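You operate a simulated robot arm through the tools that you are given. There is no shell and no other tool. Be economical: measure what you need, move in short steps, check, and stop when the job is done.

The job below is to be done with a simulated two-armed robot. You get a single attempt, and the scene is never put back.

TASK
Take the cap off the blue-cap bottle on the top of the prep bench and lay it down there.

It is judged by the outcome, as a careful person would: the job done as asked, and still so three seconds after it is handed in. It fails if anything else is knocked over, pushed out of place, dropped, spilled or broken. A push-on lid holds only when it is set on centred and level and pressed home; a screw cap is set on level and turned clockwise until tight.

THE ROBOT
Two 7-joint arms with two-finger grippers on one trunk, on a base that drives. Base frame: it is fixed to the floor where the robot stands at the start and does not move with it; the origin is under the middle of the robot, x ahead of it, y to its left, z up. Lengths are in m, angles in rad, forces in N, time in s.
The left shoulder is at the start at [0.078, 0.151, 0.988], the right one opposite. With the tool pointing down near the work surface each hand reaches from about 0.22 to 0.78 m from the robot's upright axis, wherever it stands, measured 20 degrees to its own side. Payload 2.54 kg a hand.
The TCP of each hand is the grasp point between the finger pads, 0.03 m short of the fingertips. In the tool frame z runs along the fingers and y along their closing line. Largest opening 0.116 m; the body of the gripper starts 0.095 m behind the TCP.
Orientation is that of the tool frame in the base frame, as a unit quaternion [w, x, y, z]. With the fingers straight down and closing along the base's y, the tool's x points along the base's -x, its y along +y and its z along -z.

THE INTERFACE
- The arms move only by the tool step_arm. It takes "left_motion", "right_motion" or both (then of equal length, played together; a hand with none holds still); each is a list of rows, each an object of numbers (a shift or turn left out is 0, a gripper value left out holds the last): "x", "y", "z": the shift along the tool's x, y, z in units of 40 mm (1.0 is 40 mm); "rx", "ry", "rz": the turn, a rotation vector about the tool's x, y, z in units of 4 degrees (1.0 is 4 degrees); "grip": the finger opening in m, from 0 to 0.116. In form: [{"x": .., "y": .., "z": .., "rx": .., "ry": .., "rz": .., "grip": ..}, ...]. A call has 1 to 20 rows; each row shifts and turns the commanded pose from where the row before left it, along the tool's axes as they then stand. A call with a number of a shift or a turn outside -1 to 1 is refused whole. A row lasts 0.2 s, in which the tool goes at most 0.05 m and 0.15 rad; a call with a longer step from one row to the next is refused whole, and so is a gripper value outside its range. Where a pose cannot be reached the arm comes as near as it can. A force on the tool above 40 N (or 10 N above the force at the start of the call, whichever is more), or a blocked arm, ends the call early, and 0.2 s more pass. Each finger travels about 0.072 m/s and halts on what it meets, pressing with about 40 N; the grip force reading is that of the motor and also rises with nothing between the fingers. The clock runs only during rows and for 0.2 s after the last one: add rows that do not move to give the fingers time. The reply holds the time, the measured pose of the TCP, the force on the tool along the base axes, the opening and the grip force, in the units named above and with some noise, with the torque about the TCP (base axes, N m) and any sound that the robot's microphone picked up.
- Cameras (640 x 400 px; columns grow to the right, rows downward): "scene" is now at [0.1542, -0.0233, 1.161]; the picture's right is [-0.28, -0.96, 0.00], its down [-0.02, 0.01, -1.00] and it looks along [0.96, -0.28, -0.02] (base axes); focal length 214 px, centre (320, 200). "left" rides on the left gripper at [0.069, 0.015, -0.122] in its tool frame; the picture's right is [-0.21, 0.98, 0.00], its down [-0.83, -0.18, -0.53] and it looks along [-0.52, -0.11, 0.85] (tool axes); focal length 251 px, centre (320, 200). "right" rides on the right gripper at [0.069, -0.015, -0.122] in its tool frame; the picture's right is [0.21, 0.98, 0.00], its down [-0.83, 0.18, -0.53] and it looks along [-0.52, 0.11, 0.85] (tool axes); focal length 251 px, centre (320, 200). There is no depth. A picture from a camera that has moved, and an enlarged one, comes with that camera's place and axes in the base frame and with its lens.
- camera(camera): a new picture of that camera. It takes no simulated time.
- lift_body(by): slides the trunk up (or, below 0, down) by that many m; the arms and the scene camera ride with it, the base frame stays. It gives what a move gives, with no picture.
- drive_base(legs): drives the robot by 1 to 6 legs, each [ahead, left, turn to the left] in m, m and rad, along the robot's own axes; the way and the turn of a leg run together, so that a leg with both is an arc; at most 1.5 m and 3.142 rad a leg. The arms and the cameras ride along, it lands a little off, and it stops where it bumps. It gives what a move gives.
- turn_head(pan, tilt): turns the head with the scene camera to pan (to the left, within 1.396 rad either way) and tilt (down, from -0.506 to 1.204), counted from straight ahead of the robot. It gives what a move gives.
- inspect(camera, box): a new picture of the part [left, top, right, bottom] of that camera's present view, enlarged. It takes no simulated time.
- job_done(): hands the job in; it is judged then, once.

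Work in short steps. Places have to be worked out from the pictures, the camera data and where the tool is seen: move nearer, look again, correct. Check each grasp and each placing, and mend what went wrong. You have 120 turns and 100 pictures in all, those below and enlarged ones among them. Open the grippers and draw the arms clear of the work before you hand the job in, unless the task says otherwise; then end with one line.

The tools are called as name(argument=value, ...) on one line, values as JSON. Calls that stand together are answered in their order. step_arm: Moves the arms, as the interface text tells. Its arguments: {"type":"object","properties":{"left_motion":{"type":"array"},"right_motion":{"type":"array"}},"required":[]} The other tools are called the same way: lift_body (by) slides the trunk up or down; drive_base (legs) drives the base; turn_head (pan, tilt) turns the head that bears the scene camera; camera (camera) takes a picture; inspect (camera, box) takes an enlarged picture of a part of a camera's view; job_done () hands the job in.

At the start:

```text
clock: 0.0
left_tcp_pos: [0.4043, 0.0508, 1.2243]
left_tool_rot: [0.001, 0.0, 1.0, -0.001]
left_ft_force: [-0.6, -0.6, -0.2]
left_ft_torque: [-0.04, 0.0, 0.01]
left_gripper_width: 0.1159
left_grasp_force: 0.1
right_tcp_pos: [0.3571, -0.3659, 1.1454]
right_tool_rot: [0.0, 0.0, 1.0, 0.0]
right_ft_force: [-0.4, 0.6, 0.1]
right_ft_torque: [0.0, 0.0, -0.02]
right_gripper_width: 0.1159
right_grasp_force: 0.1
trunk travel left (down, up): [-0.225, 0.064]
robot x, y, heading: [0.0024, 0.0037, -0.003]
head pan, tilt: [-0.281, 0.021]
```

scene: 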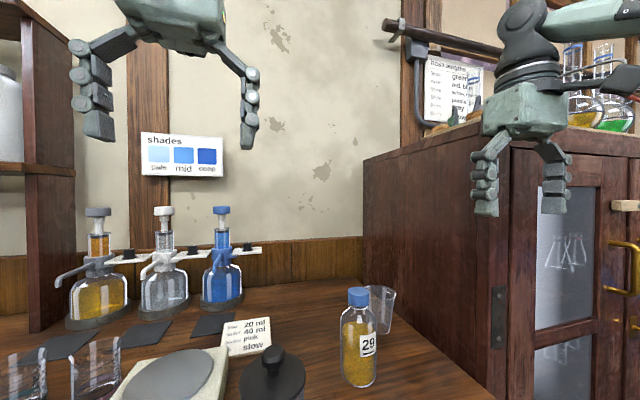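
right: 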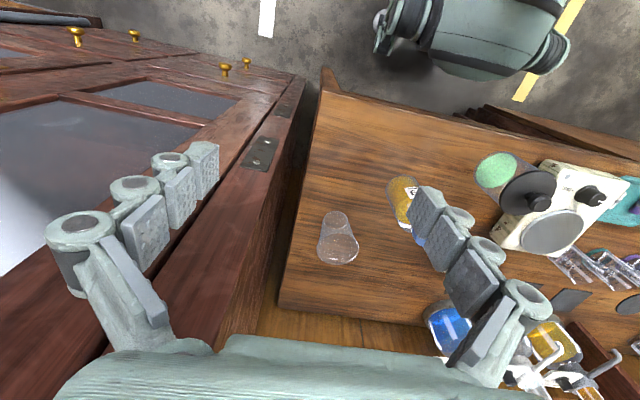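
left: 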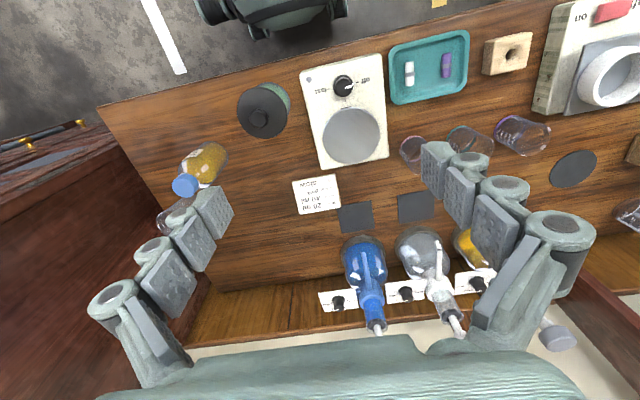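

The cap triangulates to about [0.48, -0.19, 0.99]. I'll look closer at the bottle and its surroundings.

inspect(camera="scene", box=[300, 260, 440, 400])

inspect(camera="left", box=[130, 110, 270, 250])

turn_head(pan=-0.3, tilt=0.8)

```text
2.86 times, centred on (370, 330) of scene
camera zoom: at [0.1542, -0.0233, 1.161], right [-0.28, -0.96, 0.0], down [-0.02, 0.01, -1.0], along [0.96, -0.28, -0.02], focal length 613 px, centre (177, -171)
```

zoom: 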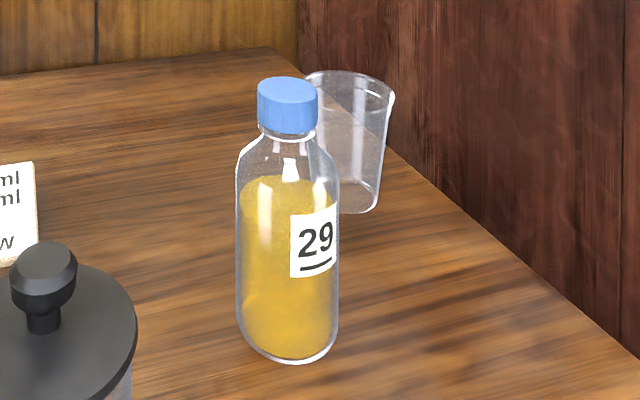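

```text
2.86 times, centred on (200, 180) of left
camera zoom: at [0.3355, 0.0663, 1.3458], right [0.21, 0.98, 0.0], down [0.83, -0.18, 0.53], along [0.52, -0.11, -0.85], focal length 718 px, centre (663, 257)
```

zoom: 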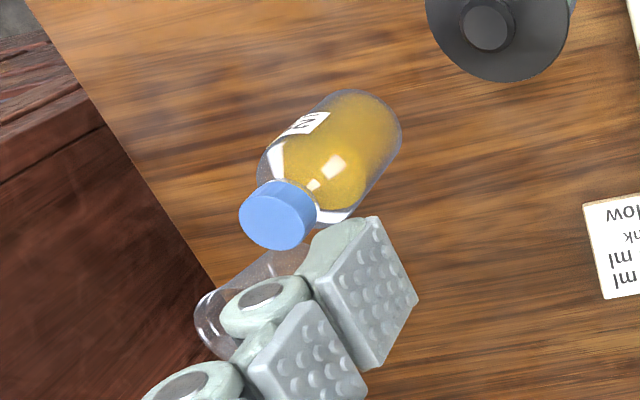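

```text
clock: 1.1
left_tcp_pos: [0.4043, 0.0517, 1.223]
left_tool_rot: [0.0, 0.0, 1.0, 0.0]
left_ft_force: [-0.1, -0.4, -0.6]
left_ft_torque: [0.0, -0.02, 0.0]
left_gripper_width: 0.1162
left_grasp_force: 0.1
right_tcp_pos: [0.3575, -0.367, 1.1445]
right_tool_rot: [0.001, 0.0, 1.0, 0.0]
right_ft_force: [0.5, 0.2, 0.1]
right_ft_torque: [-0.01, 0.0, -0.01]
right_gripper_width: 0.116
right_grasp_force: 0.1
trunk travel left (down, up): [-0.225, 0.064]
robot x, y, heading: [-0.0029, 0.0022, -0.001]
head pan, tilt: [-0.3, 0.799]
```

It looks like a screw-cap bottle, with a glass cup behind it. I take a steeper scene view to pin down positions.

camera(camera="scene")

```text
94 pictures are left
camera scene: at [0.1444, -0.0221, 1.0908], right [-0.3, -0.96, 0.0], down [-0.68, 0.21, -0.7], along [0.67, -0.21, -0.72], focal length 214 px, centre (320, 200)
```

scene: 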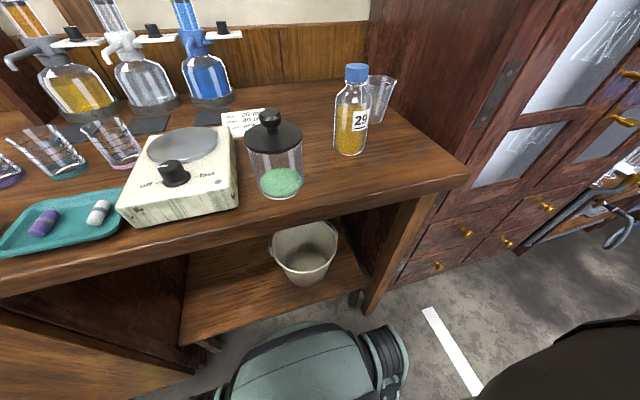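

Bottle axis is about (0.482, -0.188), cap top about z=1.00, bench top about 0.85. I plan to hold the body with the right hand and unscrew with the left. I'll check the space to the right before shifting the base.

turn_head(pan=-1.2, tilt=0.7)

camera(camera="scene")

```text
clock: 2.3
left_tcp_pos: [0.4042, 0.0503, 1.2237]
left_tool_rot: [-0.001, 0.0, 1.0, -0.001]
left_ft_force: [-0.4, -0.4, 0.6]
left_ft_torque: [-0.02, 0.01, -0.01]
left_gripper_width: 0.116
left_grasp_force: 0.1
right_tcp_pos: [0.357, -0.3666, 1.1447]
right_tool_rot: [0.0, 0.0, 1.0, 0.0]
right_ft_force: [-0.6, 0.1, -0.7]
right_ft_torque: [0.01, -0.02, 0.0]
right_gripper_width: 0.1161
right_grasp_force: 0.1
trunk travel left (down, up): [-0.225, 0.064]
robot x, y, heading: [0.001, -0.0022, -0.0]
head pan, tilt: [-1.201, 0.7]
```

```text
93 pictures are left
camera scene: at [0.0981, -0.0774, 1.0989], right [-0.93, -0.36, 0.0], down [-0.23, 0.6, -0.76], along [0.28, -0.71, -0.64], focal length 214 px, centre (320, 200)
```

scene: 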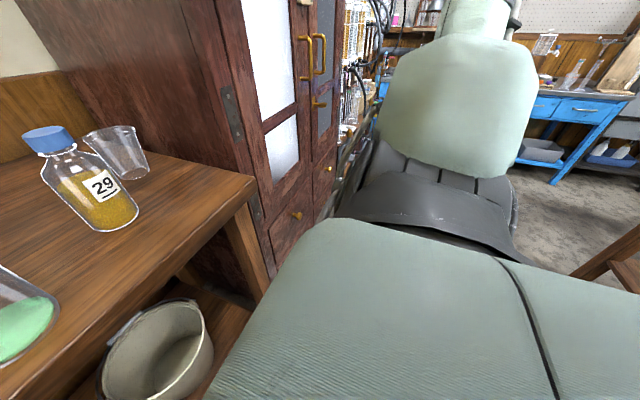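

Front of the cabinet is free. I back off 0.1 m and slide 0.1 m right so both hands have comfortable reach.

drive_base(legs=[[-0.1, 0, 0], [0, -0.1, 0]])

turn_head(pan=-0.2, tilt=0.5)

camera(camera="scene")

camera(camera="right")

```text
clock: 4.7
left_tcp_pos: [0.3046, -0.0483, 1.2237]
left_tool_rot: [0.0, 0.0, 1.0, 0.0]
left_ft_force: [-0.3, 0.0, 1.0]
left_ft_torque: [0.03, 0.0, -0.01]
left_gripper_width: 0.1158
left_grasp_force: 0.0
right_tcp_pos: [0.2561, -0.467, 1.1464]
right_tool_rot: [0.0, 0.0, 1.0, 0.001]
right_ft_force: [0.5, 0.0, 0.4]
right_ft_torque: [0.0, -0.03, 0.05]
right_gripper_width: 0.1159
right_grasp_force: 0.0
trunk travel left (down, up): [-0.225, 0.064]
robot x, y, heading: [-0.0989, -0.1023, 0.004]
head pan, tilt: [-1.201, 0.7]
```

```text
clock: 6.0
left_tcp_pos: [0.3048, -0.05, 1.2243]
left_tool_rot: [0.0, -0.001, 1.0, 0.0]
left_ft_force: [0.0, 0.2, -0.3]
left_ft_torque: [0.0, -0.03, 0.01]
left_gripper_width: 0.1159
left_grasp_force: 0.0
right_tcp_pos: [0.2565, -0.4661, 1.1449]
right_tool_rot: [0.0, 0.0, 1.0, 0.0]
right_ft_force: [-0.1, -1.3, -0.1]
right_ft_torque: [0.01, -0.01, 0.03]
right_gripper_width: 0.1157
right_grasp_force: 0.1
trunk travel left (down, up): [-0.225, 0.064]
robot x, y, heading: [-0.1011, -0.1002, 0.004]
head pan, tilt: [-0.201, 0.499]
```

```text
92 pictures are left
camera scene: at [0.0564, -0.1165, 1.1167], right [-0.2, -0.98, 0.0], down [-0.47, 0.1, -0.88], along [0.86, -0.18, -0.48], focal length 214 px, centre (320, 200)
```

scene: 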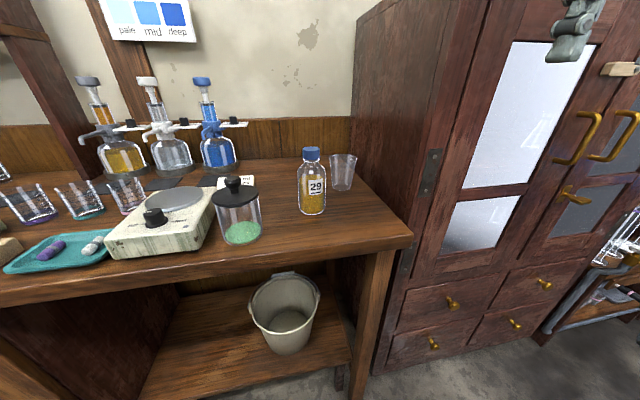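

```text
91 pictures are left
camera right: at [0.1869, -0.4829, 1.2673], right [-0.21, 0.98, 0.0], down [0.83, 0.18, 0.53], along [0.52, 0.11, -0.85], focal length 251 px, centre (320, 200)
```

right: 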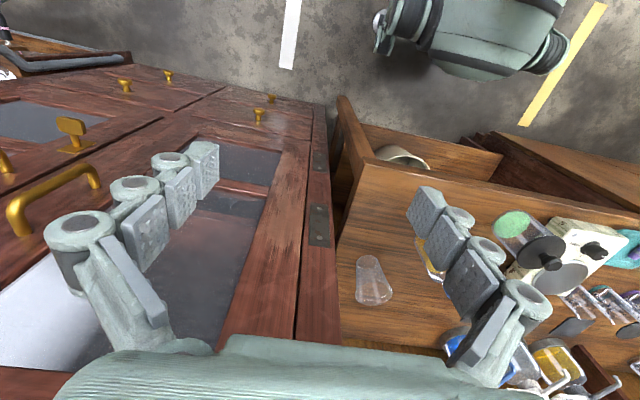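

Readings agree with the earlier estimate of the bottle. I move the left hand aside, slide the right hand over in front of the bottle (still clear of the bench), and begin pitching it forward.

step_arm(left_motion=[{"y": 1}, {"y": 1}, {"y": 1}, {}, {}, {}, {}], right_motion=[{"y": 1}, {"y": 1}, {"y": 1}, {"y": 1}, {"y": 1}, {"y": 1}, {"y": 0.9}])

step_arm(right_motion=[{"ry": -1}, {"ry": -1}, {"ry": -1}, {"ry": -1}, {"ry": -1}, {"ry": -1}, {"ry": -1}, {"ry": -1}, {"ry": -1}, {"ry": -1}, {"ry": -1}, {"ry": -1}, {}])

camera(camera="right")

```text
clock: 7.6
left_tcp_pos: [0.3054, 0.0714, 1.2225]
left_tool_rot: [-0.001, 0.0, 1.0, 0.0]
left_ft_force: [1.0, 0.3, 0.5]
left_ft_torque: [0.02, 0.05, 0.02]
left_gripper_width: 0.1158
left_grasp_force: 0.1
right_tcp_pos: [0.2564, -0.1978, 1.142]
right_tool_rot: [0.0, 0.002, 1.0, 0.001]
right_ft_force: [-0.3, -0.3, -0.3]
right_ft_torque: [0.05, -0.01, 0.01]
right_gripper_width: 0.1163
right_grasp_force: 0.1
right hand out of reach, approached as far as the arm can: row 7
trunk travel left (down, up): [-0.225, 0.064]
robot x, y, heading: [-0.099, -0.1012, 0.002]
head pan, tilt: [-0.201, 0.499]
```

```text
clock: 10.1
left_tcp_pos: [0.3035, 0.07, 1.224]
left_tool_rot: [0.001, 0.0, 1.0, 0.0]
left_ft_force: [0.1, 0.0, 0.0]
left_ft_torque: [-0.03, 0.01, -0.03]
left_gripper_width: 0.116
left_grasp_force: 0.1
right_tcp_pos: [0.2596, -0.1992, 1.1473]
right_tool_rot: [0.385, 0.005, 0.923, 0.004]
right_ft_force: [5.4, 1.1, 6.8]
right_ft_torque: [-0.05, 1.53, -0.17]
right_gripper_width: 0.1161
right_grasp_force: 0.1
trunk travel left (down, up): [-0.225, 0.064]
robot x, y, heading: [-0.0996, -0.0992, 0.002]
head pan, tilt: [-0.201, 0.499]
stopped in row 12 (right hand): the force on the tool passed its limit at 62 N (the readings are from after the stop); the commanded pose is now the measured one
```

```text
90 pictures are left
camera right: at [0.123, -0.2152, 1.184], right [-0.14, 0.98, -0.14], down [0.2, 0.17, 0.96], along [0.97, 0.11, -0.22], focal length 251 px, centre (320, 200)
```

right: 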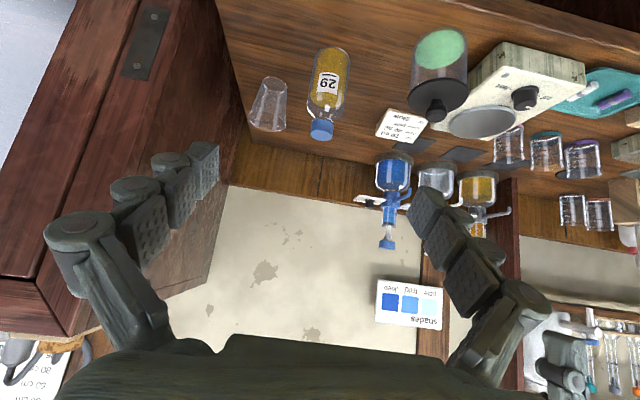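

The hand brushed the robot's own body behind it; nothing else was touched. I now move along the finger axis down and forward to a pre-grasp in front of the bottle.

step_arm(right_motion=[{"z": 0.8, "x": 0.1, "y": 0.05}, {"z": 0.8, "x": 0.1, "y": 0.05}, {"z": 0.8, "x": 0.1, "y": 0.05}, {"z": 0.8, "x": 0.1, "y": 0.05}, {"z": 0.8, "x": 0.1}, {}])

camera(camera="right")

camera(camera="scene")

```text
clock: 11.5
left_tcp_pos: [0.3032, 0.0708, 1.2242]
left_tool_rot: [0.001, 0.0, 1.0, 0.001]
left_ft_force: [-0.2, 0.5, 0.2]
left_ft_torque: [0.03, 0.01, -0.02]
left_gripper_width: 0.1159
left_grasp_force: 0.0
right_tcp_pos: [0.3596, -0.1915, 1.0192]
right_tool_rot: [0.385, 0.005, 0.923, 0.002]
right_ft_force: [-0.1, 0.5, 0.0]
right_ft_torque: [0.01, 0.0, -0.02]
right_gripper_width: 0.1163
right_grasp_force: 0.1
trunk travel left (down, up): [-0.225, 0.064]
robot x, y, heading: [-0.1001, -0.1031, 0.001]
head pan, tilt: [-0.201, 0.499]
```

```text
89 pictures are left
camera right: at [0.2229, -0.2062, 1.0566], right [-0.15, 0.98, -0.14], down [0.2, 0.17, 0.96], along [0.97, 0.11, -0.22], focal length 251 px, centre (320, 200)
```

right: 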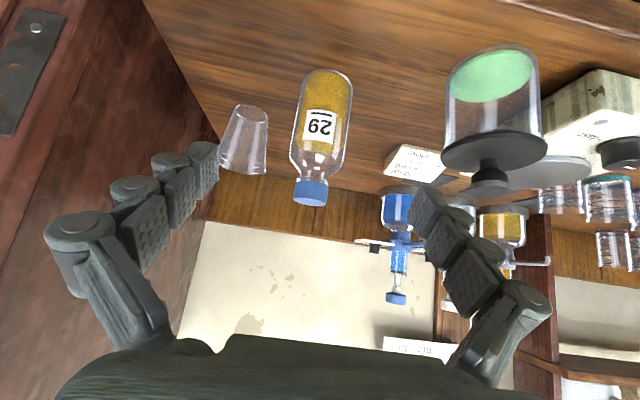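

```text
88 pictures are left
camera scene: at [0.0562, -0.1164, 1.1167], right [-0.2, -0.98, 0.0], down [-0.47, 0.1, -0.88], along [0.86, -0.17, -0.48], focal length 214 px, centre (320, 200)
```

scene: 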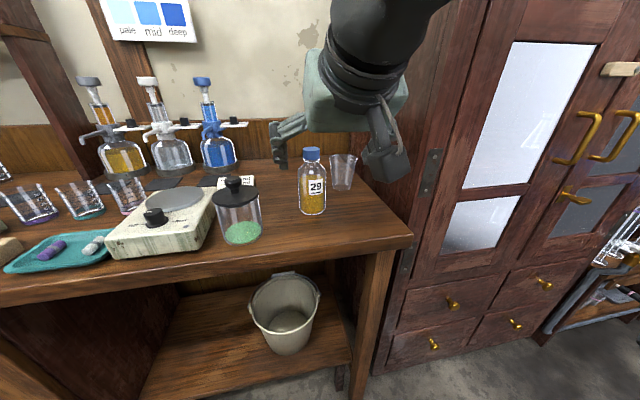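

The bottle position is confirmed, centred between the open fingers. I advance most of the way along the finger axis, then check.

step_arm(right_motion=[{"z": 0.65}, {"z": 0.65}, {"z": 0.65}, {"z": 0.65}, {"z": 0.65}, {}])

camera(camera="right")

camera(camera="scene")

```text
clock: 12.9
left_tcp_pos: [0.3032, 0.0704, 1.2235]
left_tool_rot: [-0.001, 0.0, 1.0, 0.0]
left_ft_force: [-0.3, 0.5, -1.3]
left_ft_torque: [-0.01, -0.02, -0.01]
left_gripper_width: 0.1158
left_grasp_force: 0.1
right_tcp_pos: [0.4505, -0.1892, 0.9276]
right_tool_rot: [0.385, 0.005, 0.923, 0.003]
right_ft_force: [-0.5, 0.0, 0.3]
right_ft_torque: [0.02, -0.02, 0.04]
right_gripper_width: 0.1161
right_grasp_force: 0.1
trunk travel left (down, up): [-0.225, 0.064]
robot x, y, heading: [-0.1007, -0.0984, 0.005]
head pan, tilt: [-0.201, 0.499]
```

```text
87 pictures are left
camera right: at [0.3149, -0.2059, 0.9649], right [-0.14, 0.98, -0.14], down [0.2, 0.17, 0.96], along [0.97, 0.11, -0.22], focal length 251 px, centre (320, 200)
```

right: 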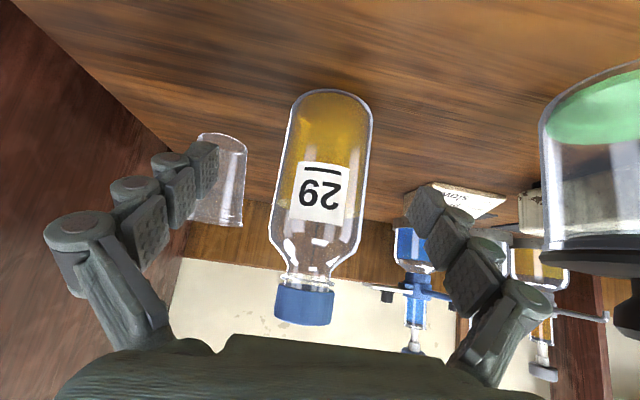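

```text
86 pictures are left
camera scene: at [0.0562, -0.1164, 1.1167], right [-0.2, -0.98, 0.0], down [-0.47, 0.1, -0.88], along [0.86, -0.17, -0.48], focal length 214 px, centre (320, 200)
```

scene: 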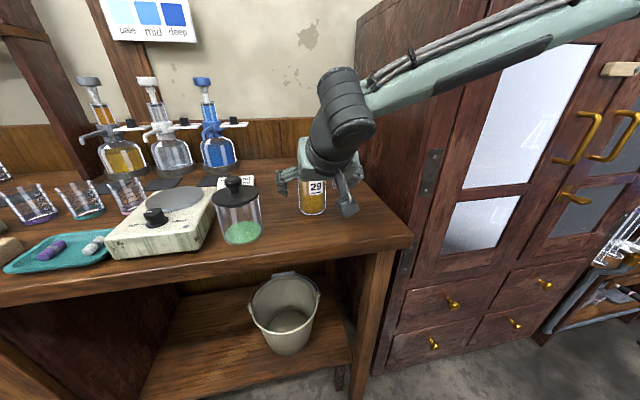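

Bottle is centred and nothing is touching. I advance the last ~38 mm, then close the fingers gently on the body.

step_arm(right_motion=[{"z": 0.5}, {"z": 0.45}, {}])

camera(camera="right")

```text
clock: 13.7
left_tcp_pos: [0.3042, 0.0705, 1.2233]
left_tool_rot: [0.0, 0.0, 1.0, 0.0]
left_ft_force: [-0.1, -0.6, 0.9]
left_ft_torque: [0.02, -0.01, 0.01]
left_gripper_width: 0.1162
left_grasp_force: 0.0
right_tcp_pos: [0.4777, -0.1907, 0.9022]
right_tool_rot: [0.385, 0.004, 0.923, 0.003]
right_ft_force: [-0.4, 0.7, 0.1]
right_ft_torque: [0.01, 0.0, -0.02]
right_gripper_width: 0.116
right_grasp_force: 0.1
trunk travel left (down, up): [-0.225, 0.064]
robot x, y, heading: [-0.0986, -0.0993, -0.0]
head pan, tilt: [-0.201, 0.499]
```

```text
85 pictures are left
camera right: at [0.3418, -0.2061, 0.9384], right [-0.14, 0.98, -0.14], down [0.2, 0.17, 0.96], along [0.97, 0.11, -0.22], focal length 251 px, centre (320, 200)
```

right: 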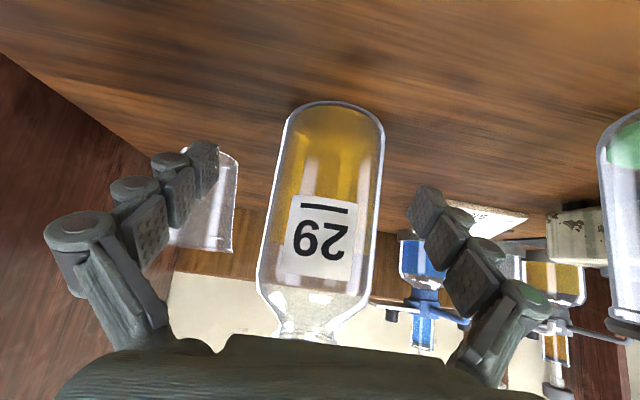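

No contact so far. Closing on the bottle body.

step_arm(right_motion=[{"grip": 0.09}, {"grip": 0.075}, {"grip": 0.065}, {"grip": 0.058}, {"grip": 0.052}, {"grip": 0.048}, {}])

camera(camera="scene")

camera(camera="left")

```text
clock: 15.3
left_tcp_pos: [0.3034, 0.0702, 1.2222]
left_tool_rot: [0.0, 0.0, 1.0, 0.0]
left_ft_force: [0.6, -1.3, 0.0]
left_ft_torque: [0.02, -0.03, -0.03]
left_gripper_width: 0.116
left_grasp_force: 0.1
right_tcp_pos: [0.4776, -0.1902, 0.9021]
right_tool_rot: [0.384, 0.005, 0.923, 0.003]
right_ft_force: [-0.4, 1.7, 1.4]
right_ft_torque: [-0.04, 0.06, -0.02]
right_gripper_width: 0.0575
right_grasp_force: 40.1
trunk travel left (down, up): [-0.225, 0.064]
robot x, y, heading: [-0.1009, -0.1024, -0.001]
head pan, tilt: [-0.201, 0.499]
```

```text
84 pictures are left
camera scene: at [0.0562, -0.1163, 1.1167], right [-0.2, -0.98, 0.0], down [-0.47, 0.1, -0.88], along [0.86, -0.17, -0.48], focal length 214 px, centre (320, 200)
```

scene: 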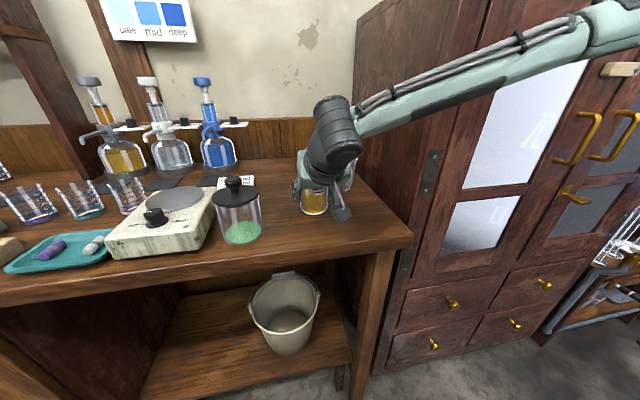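

```text
83 pictures are left
camera left: at [0.2344, 0.086, 1.3459], right [0.21, 0.98, 0.0], down [0.83, -0.18, 0.53], along [0.52, -0.11, -0.85], focal length 251 px, centre (320, 200)
```

left: 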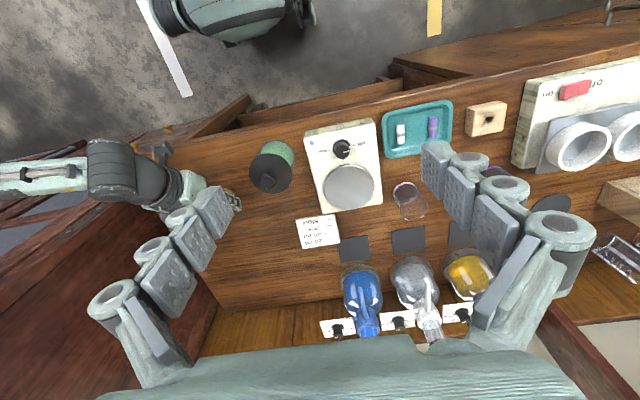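

Body is held at 57.5 mm with firm force. Now the left hand goes high above the cap and gets pre-turned clockwise by 60° to leave room for counter-clockwise turning.

step_arm(left_motion=[{"x": -0.64, "y": -0.925}, {"x": -0.64, "y": -0.925}, {"x": -0.64, "y": -0.925}, {"x": -0.64, "y": -0.925}, {"x": -0.64, "y": -0.925}, {"x": -0.64, "y": -0.925}, {"x": -0.64, "y": -0.92}, {}])

step_arm(left_motion=[{"rz": 1, "grip": 0.06}, {"rz": 1}, {"rz": 1}, {"rz": 1}, {"rz": 1}, {"rz": 1}, {"rz": 1}, {"rz": 1}, {"rz": 1}, {"rz": 1}, {"rz": 1}, {"rz": 1}, {"rz": 1}, {"rz": 1}, {"rz": 1}, {}])

camera(camera="left")

camera(camera="scene")

```text
clock: 17.1
left_tcp_pos: [0.4384, -0.1502, 1.1805]
left_tool_rot: [0.001, -0.002, 1.0, -0.003]
left_ft_force: [-0.1, -1.2, -0.1]
left_ft_torque: [-0.02, 0.05, -0.02]
left_gripper_width: 0.1159
left_grasp_force: 0.1
left hand out of reach, approached as far as the arm can: row 5, 6, 7
right_tcp_pos: [0.4779, -0.19, 0.9018]
right_tool_rot: [0.385, 0.006, 0.923, 0.003]
right_ft_force: [0.4, -0.8, 3.7]
right_ft_torque: [-0.18, 0.05, 0.02]
right_gripper_width: 0.0574
right_grasp_force: 40.1
trunk travel left (down, up): [-0.225, 0.064]
robot x, y, heading: [-0.1015, -0.1032, -0.003]
head pan, tilt: [-0.201, 0.499]
```

```text
clock: 20.5
left_tcp_pos: [0.3838, -0.1481, 1.1277]
left_tool_rot: [0.001, 0.499, 0.866, 0.0]
left_ft_force: [-0.8, -0.4, 1.2]
left_ft_torque: [0.03, -0.06, -0.02]
left_gripper_width: 0.0601
left_grasp_force: 0.0
left hand out of reach, approached as far as the arm can: row 8, 9, 10, 11, 12, 13, 14, 15
right_tcp_pos: [0.4783, -0.1914, 0.901]
right_tool_rot: [0.385, 0.005, 0.923, 0.002]
right_ft_force: [-1.1, -0.1, 4.6]
right_ft_torque: [-0.19, 0.0, 0.01]
right_gripper_width: 0.0577
right_grasp_force: 39.7
trunk travel left (down, up): [-0.225, 0.064]
robot x, y, heading: [-0.1021, -0.0959, 0.001]
head pan, tilt: [-0.201, 0.499]
```

```text
82 pictures are left
camera left: at [0.3619, -0.0804, 1.2496], right [0.95, 0.3, 0.0], down [0.26, -0.8, 0.54], along [0.16, -0.51, -0.84], focal length 251 px, centre (320, 200)
```

left: 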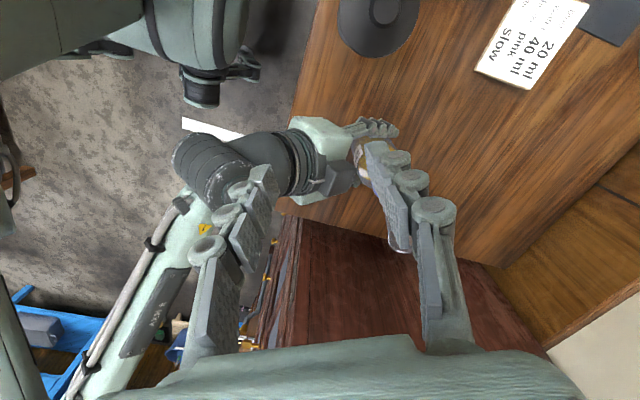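

```text
81 pictures are left
camera scene: at [0.056, -0.1164, 1.1168], right [-0.2, -0.98, 0.0], down [-0.47, 0.1, -0.88], along [0.86, -0.17, -0.48], focal length 214 px, centre (320, 200)
```

scene: 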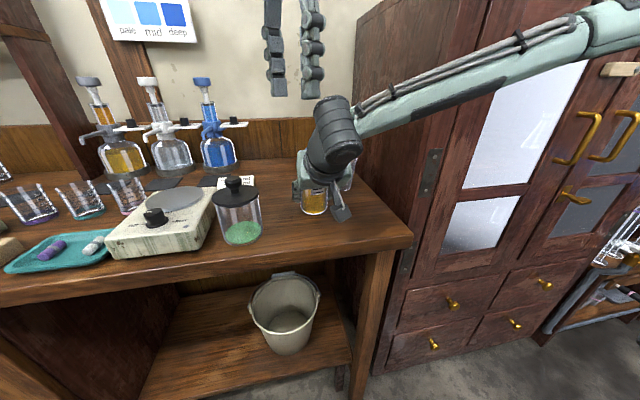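

The left arm is at its reach limit here, so I'll reposition: pull the left hand back, release the bottle, back the right hand out along its fingers, and bring the base closer.

step_arm(left_motion=[{"x": 1, "y": 0.14, "z": -0.4}, {"x": 1, "y": 0.14, "z": -0.4}, {"x": 1, "y": 0.14, "z": -0.4}, {"x": 1, "y": 0.14, "z": -0.4}, {}, {}], right_motion=[{"grip": 0.065}, {"grip": 0.08}, {"grip": 0.1}, {"grip": 0.116}, {}, {}])

step_arm(right_motion=[{"z": -0.8}, {"z": -0.8}, {"z": -0.8}, {"z": -0.8}, {"z": -0.8}, {"z": -0.8}, {"y": 0.8}, {"y": 0.8}, {"y": 0.7}, {}])

camera(camera="scene")

```text
clock: 21.9
left_tcp_pos: [0.3006, -0.0101, 1.1644]
left_tool_rot: [0.001, 0.498, 0.867, 0.0]
left_ft_force: [0.6, 0.8, 1.2]
left_ft_torque: [0.0, -0.01, 0.0]
left_gripper_width: 0.0597
left_grasp_force: 0.1
left hand out of reach, approached as far as the arm can: row 2, 3, 4
right_tcp_pos: [0.4773, -0.1917, 0.9028]
right_tool_rot: [0.385, 0.004, 0.923, 0.004]
right_ft_force: [-0.2, -0.2, -0.2]
right_ft_torque: [-0.01, 0.01, 0.0]
right_gripper_width: 0.1159
right_grasp_force: 0.2
trunk travel left (down, up): [-0.225, 0.064]
robot x, y, heading: [-0.1005, -0.1024, 0.002]
head pan, tilt: [-0.201, 0.499]
```

```text
clock: 24.1
left_tcp_pos: [0.2999, -0.0115, 1.1641]
left_tool_rot: [0.001, 0.498, 0.867, -0.001]
left_ft_force: [-0.9, -0.4, -0.5]
left_ft_torque: [0.0, -0.02, -0.01]
left_gripper_width: 0.0602
left_grasp_force: 0.0
right_tcp_pos: [0.3425, -0.1504, 1.0388]
right_tool_rot: [0.385, 0.006, 0.923, 0.003]
right_ft_force: [-0.2, 0.2, -0.8]
right_ft_torque: [0.02, 0.03, 0.03]
right_gripper_width: 0.1157
right_grasp_force: 0.0
right hand out of reach, approached as far as the arm can: row 8, 9
trunk travel left (down, up): [-0.225, 0.064]
robot x, y, heading: [-0.0992, -0.1019, -0.003]
head pan, tilt: [-0.201, 0.499]
```

```text
80 pictures are left
camera scene: at [0.0563, -0.1165, 1.1167], right [-0.2, -0.98, 0.0], down [-0.47, 0.1, -0.88], along [0.86, -0.17, -0.48], focal length 214 px, centre (320, 200)
```

scene: 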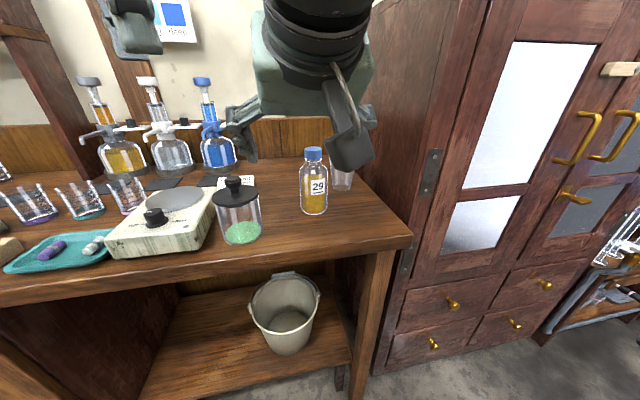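

The bottle stands undisturbed. I drive the base forward 6 cm and right 4 cm; the right hand stays short of and above the bottle.

drive_base(legs=[[0, -0.04, 0], [0.06, 0, 0]])

camera(camera="scene")

camera(camera="right")

```text
clock: 25.7
left_tcp_pos: [0.3616, -0.0509, 1.1632]
left_tool_rot: [0.0, 0.498, 0.867, -0.001]
left_ft_force: [-0.1, -0.2, -0.3]
left_ft_torque: [0.02, 0.01, 0.0]
left_gripper_width: 0.0599
left_grasp_force: 0.0
right_tcp_pos: [0.4034, -0.1896, 1.0372]
right_tool_rot: [0.384, 0.005, 0.923, 0.004]
right_ft_force: [0.1, -0.2, -1.0]
right_ft_torque: [-0.02, -0.03, 0.0]
right_gripper_width: 0.1159
right_grasp_force: 0.2
trunk travel left (down, up): [-0.225, 0.064]
robot x, y, heading: [-0.042, -0.1414, -0.001]
head pan, tilt: [-0.201, 0.499]
```

```text
79 pictures are left
camera scene: at [0.1168, -0.1564, 1.1165], right [-0.2, -0.98, 0.0], down [-0.47, 0.1, -0.88], along [0.86, -0.17, -0.48], focal length 214 px, centre (320, 200)
```

scene: 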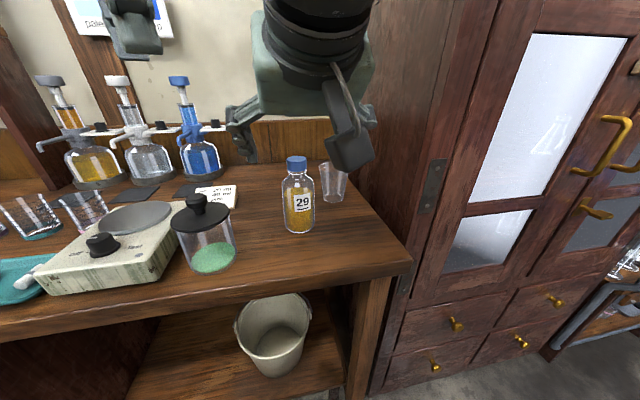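

```text
78 pictures are left
camera right: at [0.2668, -0.2058, 1.0748], right [-0.14, 0.98, -0.14], down [0.2, 0.17, 0.96], along [0.97, 0.11, -0.22], focal length 251 px, centre (320, 200)
```

right: 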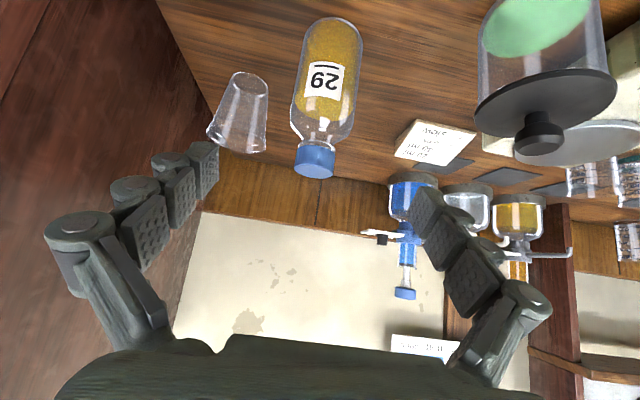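

Cap is confirmed again at about (0.481, -0.187, 0.991). I bring the right hand back onto the approach line, stopping about 6 cm short.

step_arm(right_motion=[{"z": 0.55, "x": 0.28}, {"z": 0.55, "x": 0.28}, {"z": 0.55, "x": 0.28}, {"z": 0.55, "x": 0.28}, {}])

camera(camera="right")

```text
clock: 26.9
left_tcp_pos: [0.3598, -0.0518, 1.1642]
left_tool_rot: [0.001, 0.498, 0.867, -0.001]
left_ft_force: [1.1, -0.1, 0.6]
left_ft_torque: [0.01, 0.01, -0.03]
left_gripper_width: 0.06
left_grasp_force: 0.0
right_tcp_pos: [0.4306, -0.1935, 0.9427]
right_tool_rot: [0.385, 0.004, 0.923, 0.004]
right_ft_force: [0.4, 0.2, 0.0]
right_ft_torque: [0.01, 0.0, -0.01]
right_gripper_width: 0.1159
right_grasp_force: 0.2
right hand out of reach, approached as far as the arm can: row 4
trunk travel left (down, up): [-0.225, 0.064]
robot x, y, heading: [-0.0368, -0.1421, 0.002]
head pan, tilt: [-0.201, 0.499]
```

```text
77 pictures are left
camera right: at [0.2957, -0.2085, 0.9808], right [-0.14, 0.98, -0.14], down [0.2, 0.17, 0.96], along [0.97, 0.11, -0.22], focal length 251 px, centre (320, 200)
```

right: 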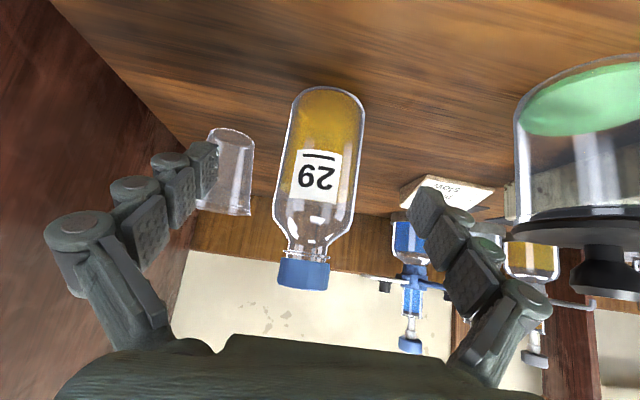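

Inner limit is marginal with the hand straight ahead, so I yaw the right hand 16° to come more from the right, easing the arm.

step_arm(right_motion=[{"rx": -0.71, "rz": -0.7, "y": -0.05}, {"rx": -0.71, "rz": -0.7, "y": -0.05}, {"rx": -0.71, "rz": -0.7, "y": -0.05}, {"rx": -0.71, "rz": -0.7, "y": -0.05}, {}])

camera(camera="right")

```text
clock: 28.1
left_tcp_pos: [0.3604, -0.052, 1.1642]
left_tool_rot: [0.0, 0.499, 0.867, 0.001]
left_ft_force: [0.4, -0.1, -0.6]
left_ft_torque: [-0.04, 0.0, -0.01]
left_gripper_width: 0.0598
left_grasp_force: 0.1
right_tcp_pos: [0.432, -0.2004, 0.9456]
right_tool_rot: [0.382, -0.122, 0.914, 0.056]
right_ft_force: [0.7, -0.6, -0.5]
right_ft_torque: [0.01, 0.02, -0.01]
right_gripper_width: 0.1158
right_grasp_force: 0.1
trunk travel left (down, up): [-0.225, 0.064]
robot x, y, heading: [-0.0414, -0.1427, 0.002]
head pan, tilt: [-0.201, 0.499]
```

```text
76 pictures are left
camera right: at [0.3053, -0.2533, 0.981], right [-0.41, 0.9, -0.14], down [0.15, 0.22, 0.96], along [0.9, 0.37, -0.22], focal length 251 px, centre (320, 200)
```

right: 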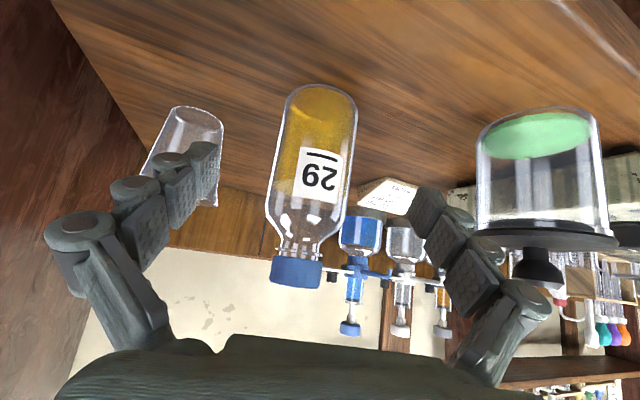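

Yawed cleanly and bottle lies on the approach line. Advance 62 mm and close.

step_arm(right_motion=[{"z": 0.52}, {"z": 0.52}, {"z": 0.52}, {}])

camera(camera="right")

```text
clock: 29.1
left_tcp_pos: [0.3606, -0.0512, 1.1644]
left_tool_rot: [0.0, 0.499, 0.867, -0.001]
left_ft_force: [0.9, 0.3, 0.2]
left_ft_torque: [0.0, 0.0, 0.03]
left_gripper_width: 0.06
left_grasp_force: 0.0
right_tcp_pos: [0.4756, -0.188, 0.9013]
right_tool_rot: [0.383, -0.123, 0.914, 0.056]
right_ft_force: [0.0, -0.9, 0.3]
right_ft_torque: [0.02, 0.02, -0.02]
right_gripper_width: 0.1159
right_grasp_force: 0.0
trunk travel left (down, up): [-0.225, 0.064]
robot x, y, heading: [-0.0397, -0.1379, 0.001]
head pan, tilt: [-0.201, 0.499]
```

```text
75 pictures are left
camera right: at [0.3485, -0.2404, 0.9372], right [-0.41, 0.9, -0.14], down [0.15, 0.22, 0.96], along [0.9, 0.37, -0.22], focal length 251 px, centre (320, 200)
```

right: 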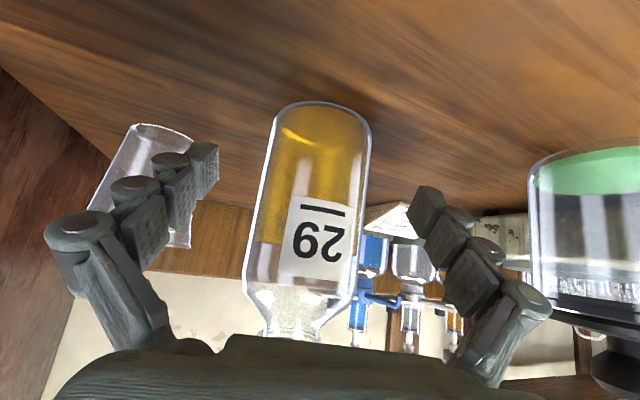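

Centred; closing on the body.

step_arm(right_motion=[{"grip": 0.09}, {"grip": 0.075}, {"grip": 0.065}, {"grip": 0.058}, {"grip": 0.052}, {"grip": 0.048}, {}])

```text
clock: 30.7
left_tcp_pos: [0.3603, -0.0523, 1.1635]
left_tool_rot: [0.0, 0.498, 0.867, 0.0]
left_ft_force: [0.2, 0.5, 1.1]
left_ft_torque: [0.0, -0.01, -0.06]
left_gripper_width: 0.06
left_grasp_force: 0.0
right_tcp_pos: [0.4753, -0.188, 0.9011]
right_tool_rot: [0.382, -0.123, 0.914, 0.057]
right_ft_force: [-0.9, -2.2, 2.1]
right_ft_torque: [-0.03, 0.1, 0.01]
right_gripper_width: 0.0579
right_grasp_force: 40.1
trunk travel left (down, up): [-0.225, 0.064]
robot x, y, heading: [-0.0404, -0.1395, -0.002]
head pan, tilt: [-0.201, 0.499]
```

Bottle held. Left hand moves over the cap at z≈1.10.

step_arm(left_motion=[{"x": -0.89, "y": 0.19, "z": 0.32}, {"x": -0.89, "y": 0.19, "z": 0.32}, {"x": -0.89, "y": 0.19, "z": 0.32}, {"x": -0.89, "y": 0.19, "z": 0.32}, {"x": -0.89, "y": 0.19, "z": 0.32}, {}])

camera(camera="left")

camera(camera="scene")

```text
clock: 32.1
left_tcp_pos: [0.4696, -0.1882, 1.0915]
left_tool_rot: [0.003, 0.498, 0.867, -0.001]
left_ft_force: [-1.1, -0.3, 0.0]
left_ft_torque: [0.02, -0.05, -0.01]
left_gripper_width: 0.0599
left_grasp_force: 0.1
left hand out of reach, approached as far as the arm can: row 4, 5
right_tcp_pos: [0.4765, -0.1889, 0.9018]
right_tool_rot: [0.383, -0.123, 0.914, 0.058]
right_ft_force: [0.8, 0.6, 2.0]
right_ft_torque: [0.11, -0.01, -0.03]
right_gripper_width: 0.0579
right_grasp_force: 39.6
trunk travel left (down, up): [-0.225, 0.064]
robot x, y, heading: [-0.0405, -0.1365, -0.005]
head pan, tilt: [-0.201, 0.499]
```

```text
74 pictures are left
camera left: at [0.4481, -0.1201, 1.2139], right [0.95, 0.31, 0.0], down [0.26, -0.8, 0.54], along [0.17, -0.51, -0.84], focal length 251 px, centre (320, 200)
```

left: 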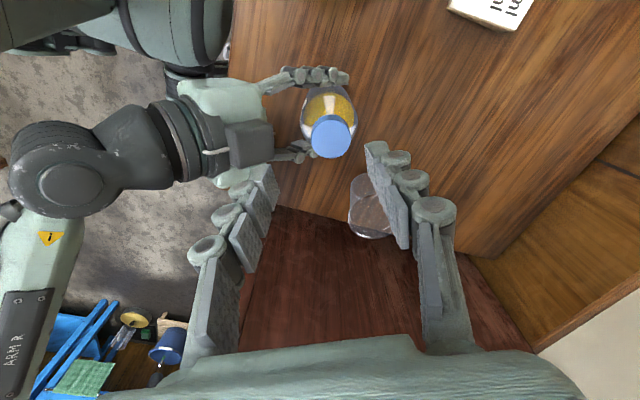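

```text
73 pictures are left
camera scene: at [0.1161, -0.1566, 1.1167], right [-0.2, -0.98, 0.0], down [-0.47, 0.1, -0.88], along [0.86, -0.17, -0.48], focal length 214 px, centre (320, 200)
```

scene: 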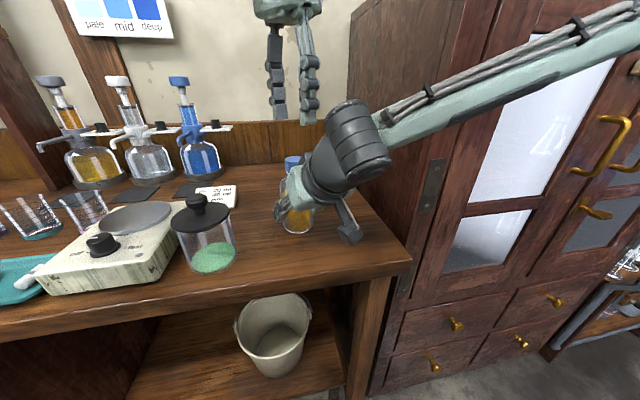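

Cap top seen from the left camera at about (0.481, -0.185). I lower to z≈1.055 and correct laterally, then recheck.

step_arm(left_motion=[{"z": 0.45}, {"z": 0.45, "x": -0.1, "y": 0.28}, {}])

camera(camera="left")

```text
clock: 32.9
left_tcp_pos: [0.4805, -0.1847, 1.0558]
left_tool_rot: [0.001, 0.499, 0.867, 0.0]
left_ft_force: [0.8, 0.7, -0.1]
left_ft_torque: [0.02, -0.02, -0.04]
left_gripper_width: 0.06
left_grasp_force: 0.1
right_tcp_pos: [0.4763, -0.1878, 0.9002]
right_tool_rot: [0.383, -0.124, 0.914, 0.057]
right_ft_force: [1.1, -1.2, 2.2]
right_ft_torque: [0.0, 0.05, 0.0]
right_gripper_width: 0.0578
right_grasp_force: 39.5
trunk travel left (down, up): [-0.225, 0.064]
robot x, y, heading: [-0.0401, -0.1404, 0.002]
head pan, tilt: [-0.201, 0.499]
```

```text
72 pictures are left
camera left: at [0.4595, -0.1173, 1.1781], right [0.95, 0.31, 0.0], down [0.26, -0.8, 0.54], along [0.16, -0.51, -0.84], focal length 251 px, centre (320, 200)
```

left: 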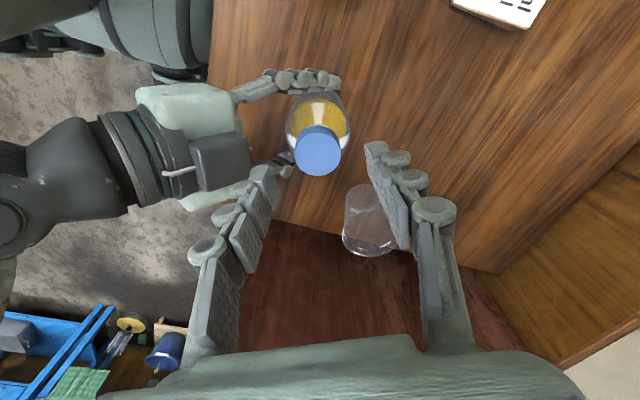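

Cap centre is within a few mm of the hand axis. I narrow the opening to 52 mm and descend straight 30 mm first, then check.

step_arm(left_motion=[{"grip": 0.054}, {"z": 0.38}, {"z": 0.37}, {}])

camera(camera="left")

inspect(camera="scene", box=[220, 60, 400, 260])

```text
clock: 33.9
left_tcp_pos: [0.4811, -0.1848, 1.0243]
left_tool_rot: [0.001, 0.499, 0.867, -0.001]
left_ft_force: [0.0, -0.9, 0.2]
left_ft_torque: [0.0, -0.02, 0.0]
left_gripper_width: 0.0542
left_grasp_force: 0.0
right_tcp_pos: [0.475, -0.1886, 0.9007]
right_tool_rot: [0.383, -0.123, 0.914, 0.057]
right_ft_force: [-0.8, -1.6, 3.6]
right_ft_torque: [0.04, 0.0, -0.02]
right_gripper_width: 0.0579
right_grasp_force: 39.8
trunk travel left (down, up): [-0.225, 0.064]
robot x, y, heading: [-0.0396, -0.1379, 0.001]
head pan, tilt: [-0.201, 0.499]
```

```text
71 pictures are left
camera left: at [0.4594, -0.1177, 1.148], right [0.95, 0.31, 0.0], down [0.26, -0.8, 0.54], along [0.16, -0.51, -0.84], focal length 251 px, centre (320, 200)
```

left: 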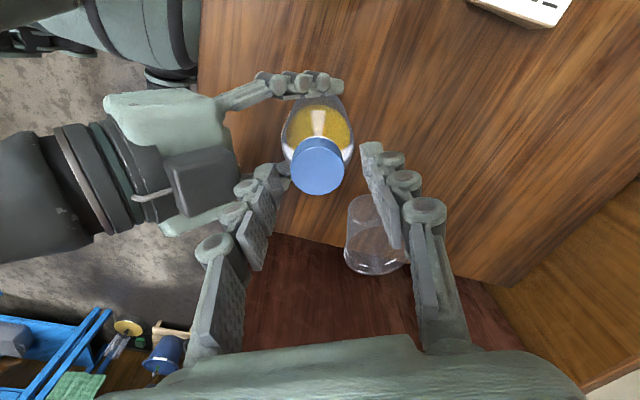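

```text
2.00 times, centred on (310, 160) of scene
camera zoom: at [0.1159, -0.1566, 1.1167], right [-0.2, -0.98, 0.0], down [-0.47, 0.1, -0.88], along [0.86, -0.17, -0.48], focal length 429 px, centre (340, 280)
```

zoom: 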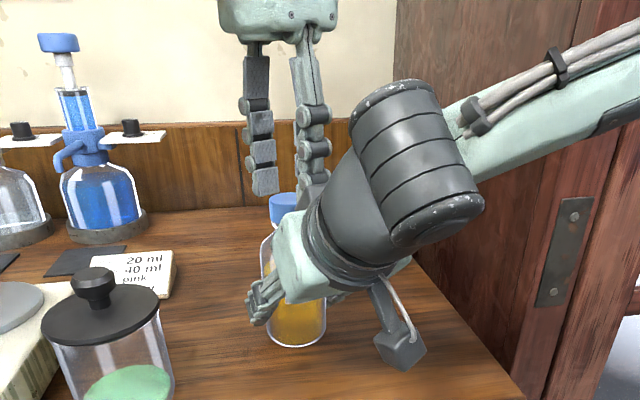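

Fingers straddle the cap evenly with clearance to the right hand. Descend 21 mm and close on the cap.

step_arm(left_motion=[{"z": 0.27}, {"z": 0.26}, {}])

step_arm(left_motion=[{"grip": 0.044}, {"grip": 0.038}, {"grip": 0.032}, {"grip": 0.028}, {}, {}])

camera(camera="left")

```text
clock: 34.7
left_tcp_pos: [0.481, -0.1863, 1.0047]
left_tool_rot: [0.002, 0.498, 0.867, 0.0]
left_ft_force: [-0.9, -0.2, -0.6]
left_ft_torque: [0.01, -0.01, 0.02]
left_gripper_width: 0.0542
left_grasp_force: 0.0
right_tcp_pos: [0.4759, -0.189, 0.9019]
right_tool_rot: [0.381, -0.124, 0.914, 0.057]
right_ft_force: [-1.0, -0.8, 1.9]
right_ft_torque: [0.07, 0.02, 0.01]
right_gripper_width: 0.0578
right_grasp_force: 39.4
trunk travel left (down, up): [-0.225, 0.064]
robot x, y, heading: [-0.041, -0.1409, 0.003]
head pan, tilt: [-0.201, 0.499]
```

```text
clock: 36.1
left_tcp_pos: [0.4802, -0.1863, 1.0057]
left_tool_rot: [0.002, 0.499, 0.866, -0.001]
left_ft_force: [-9.8, -6.5, 0.6]
left_ft_torque: [-0.09, 0.29, 0.01]
left_gripper_width: 0.0318
left_grasp_force: 40.2
right_tcp_pos: [0.4757, -0.1885, 0.9012]
right_tool_rot: [0.383, -0.123, 0.914, 0.057]
right_ft_force: [9.5, 6.7, -0.4]
right_ft_torque: [-0.54, 0.69, 0.04]
right_gripper_width: 0.0575
right_grasp_force: 40.6
trunk travel left (down, up): [-0.225, 0.064]
robot x, y, heading: [-0.0392, -0.1455, 0.004]
head pan, tilt: [-0.201, 0.499]
```

```text
69 pictures are left
camera left: at [0.4591, -0.1182, 1.127], right [0.95, 0.3, 0.0], down [0.26, -0.8, 0.54], along [0.16, -0.51, -0.84], focal length 251 px, centre (320, 200)
```

left: 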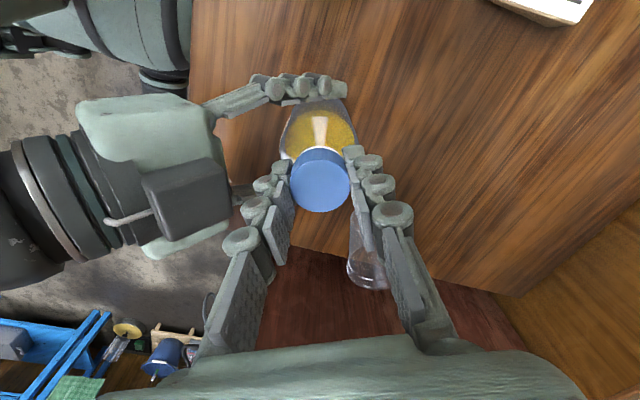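

Cap is gripped at 31.8 mm. I ease the sideways load by 2 mm and then turn counter-clockwise 16° to see how it responds.

step_arm(left_motion=[{"y": -0.05}, {}, {"rz": -1}, {"rz": -1}, {"rz": -1}, {"rz": -1}, {}])

```text
clock: 37.7
left_tcp_pos: [0.4795, -0.1858, 1.0039]
left_tool_rot: [0.002, 0.372, 0.928, -0.001]
left_ft_force: [7.1, -1.7, 0.4]
left_ft_torque: [-0.05, -0.09, -0.02]
left_gripper_width: 0.0316
left_grasp_force: 39.8
right_tcp_pos: [0.4749, -0.188, 0.9009]
right_tool_rot: [0.382, -0.123, 0.914, 0.056]
right_ft_force: [-4.6, 2.2, 3.4]
right_ft_torque: [-0.06, -0.81, 0.02]
right_gripper_width: 0.0575
right_grasp_force: 39.4
trunk travel left (down, up): [-0.225, 0.064]
robot x, y, heading: [-0.0414, -0.1406, -0.002]
head pan, tilt: [-0.201, 0.499]
```

Low torque, the hand turned to ψ≈-44°. I continue counter-clockwise 64°.

step_arm(left_motion=[{"rz": -1}, {"rz": -1}, {"rz": -1}, {"rz": -1}, {"rz": -1}, {"rz": -1}, {"rz": -1}, {"rz": -1}, {"rz": -1}, {"rz": -1}, {"rz": -1}, {"rz": -1}, {"rz": -1}, {"rz": -1}, {"rz": -1}, {"rz": -1}, {}])

camera(camera="left")

```text
clock: 41.3
left_tcp_pos: [0.4788, -0.1862, 1.0044]
left_tool_rot: [0.002, -0.175, 0.985, -0.001]
left_ft_force: [4.3, -8.8, 3.7]
left_ft_torque: [-0.16, -0.09, -0.04]
left_gripper_width: 0.0318
left_grasp_force: 39.6
right_tcp_pos: [0.4742, -0.1879, 0.901]
right_tool_rot: [0.382, -0.124, 0.914, 0.057]
right_ft_force: [-6.0, 10.2, 1.5]
right_ft_torque: [-0.62, -0.3, 0.11]
right_gripper_width: 0.0577
right_grasp_force: 40.0
trunk travel left (down, up): [-0.225, 0.064]
robot x, y, heading: [-0.0411, -0.138, 0.006]
head pan, tilt: [-0.201, 0.499]
```

```text
68 pictures are left
camera left: at [0.4087, -0.1953, 1.1271], right [-0.14, 0.99, 0.0], down [0.84, 0.12, 0.54], along [0.53, 0.07, -0.84], focal length 251 px, centre (320, 200)
```

left: 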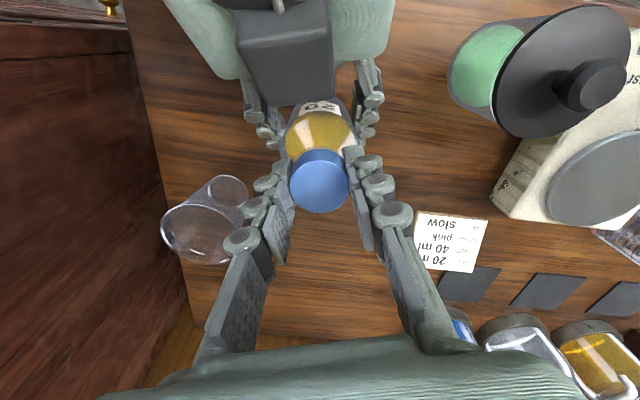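

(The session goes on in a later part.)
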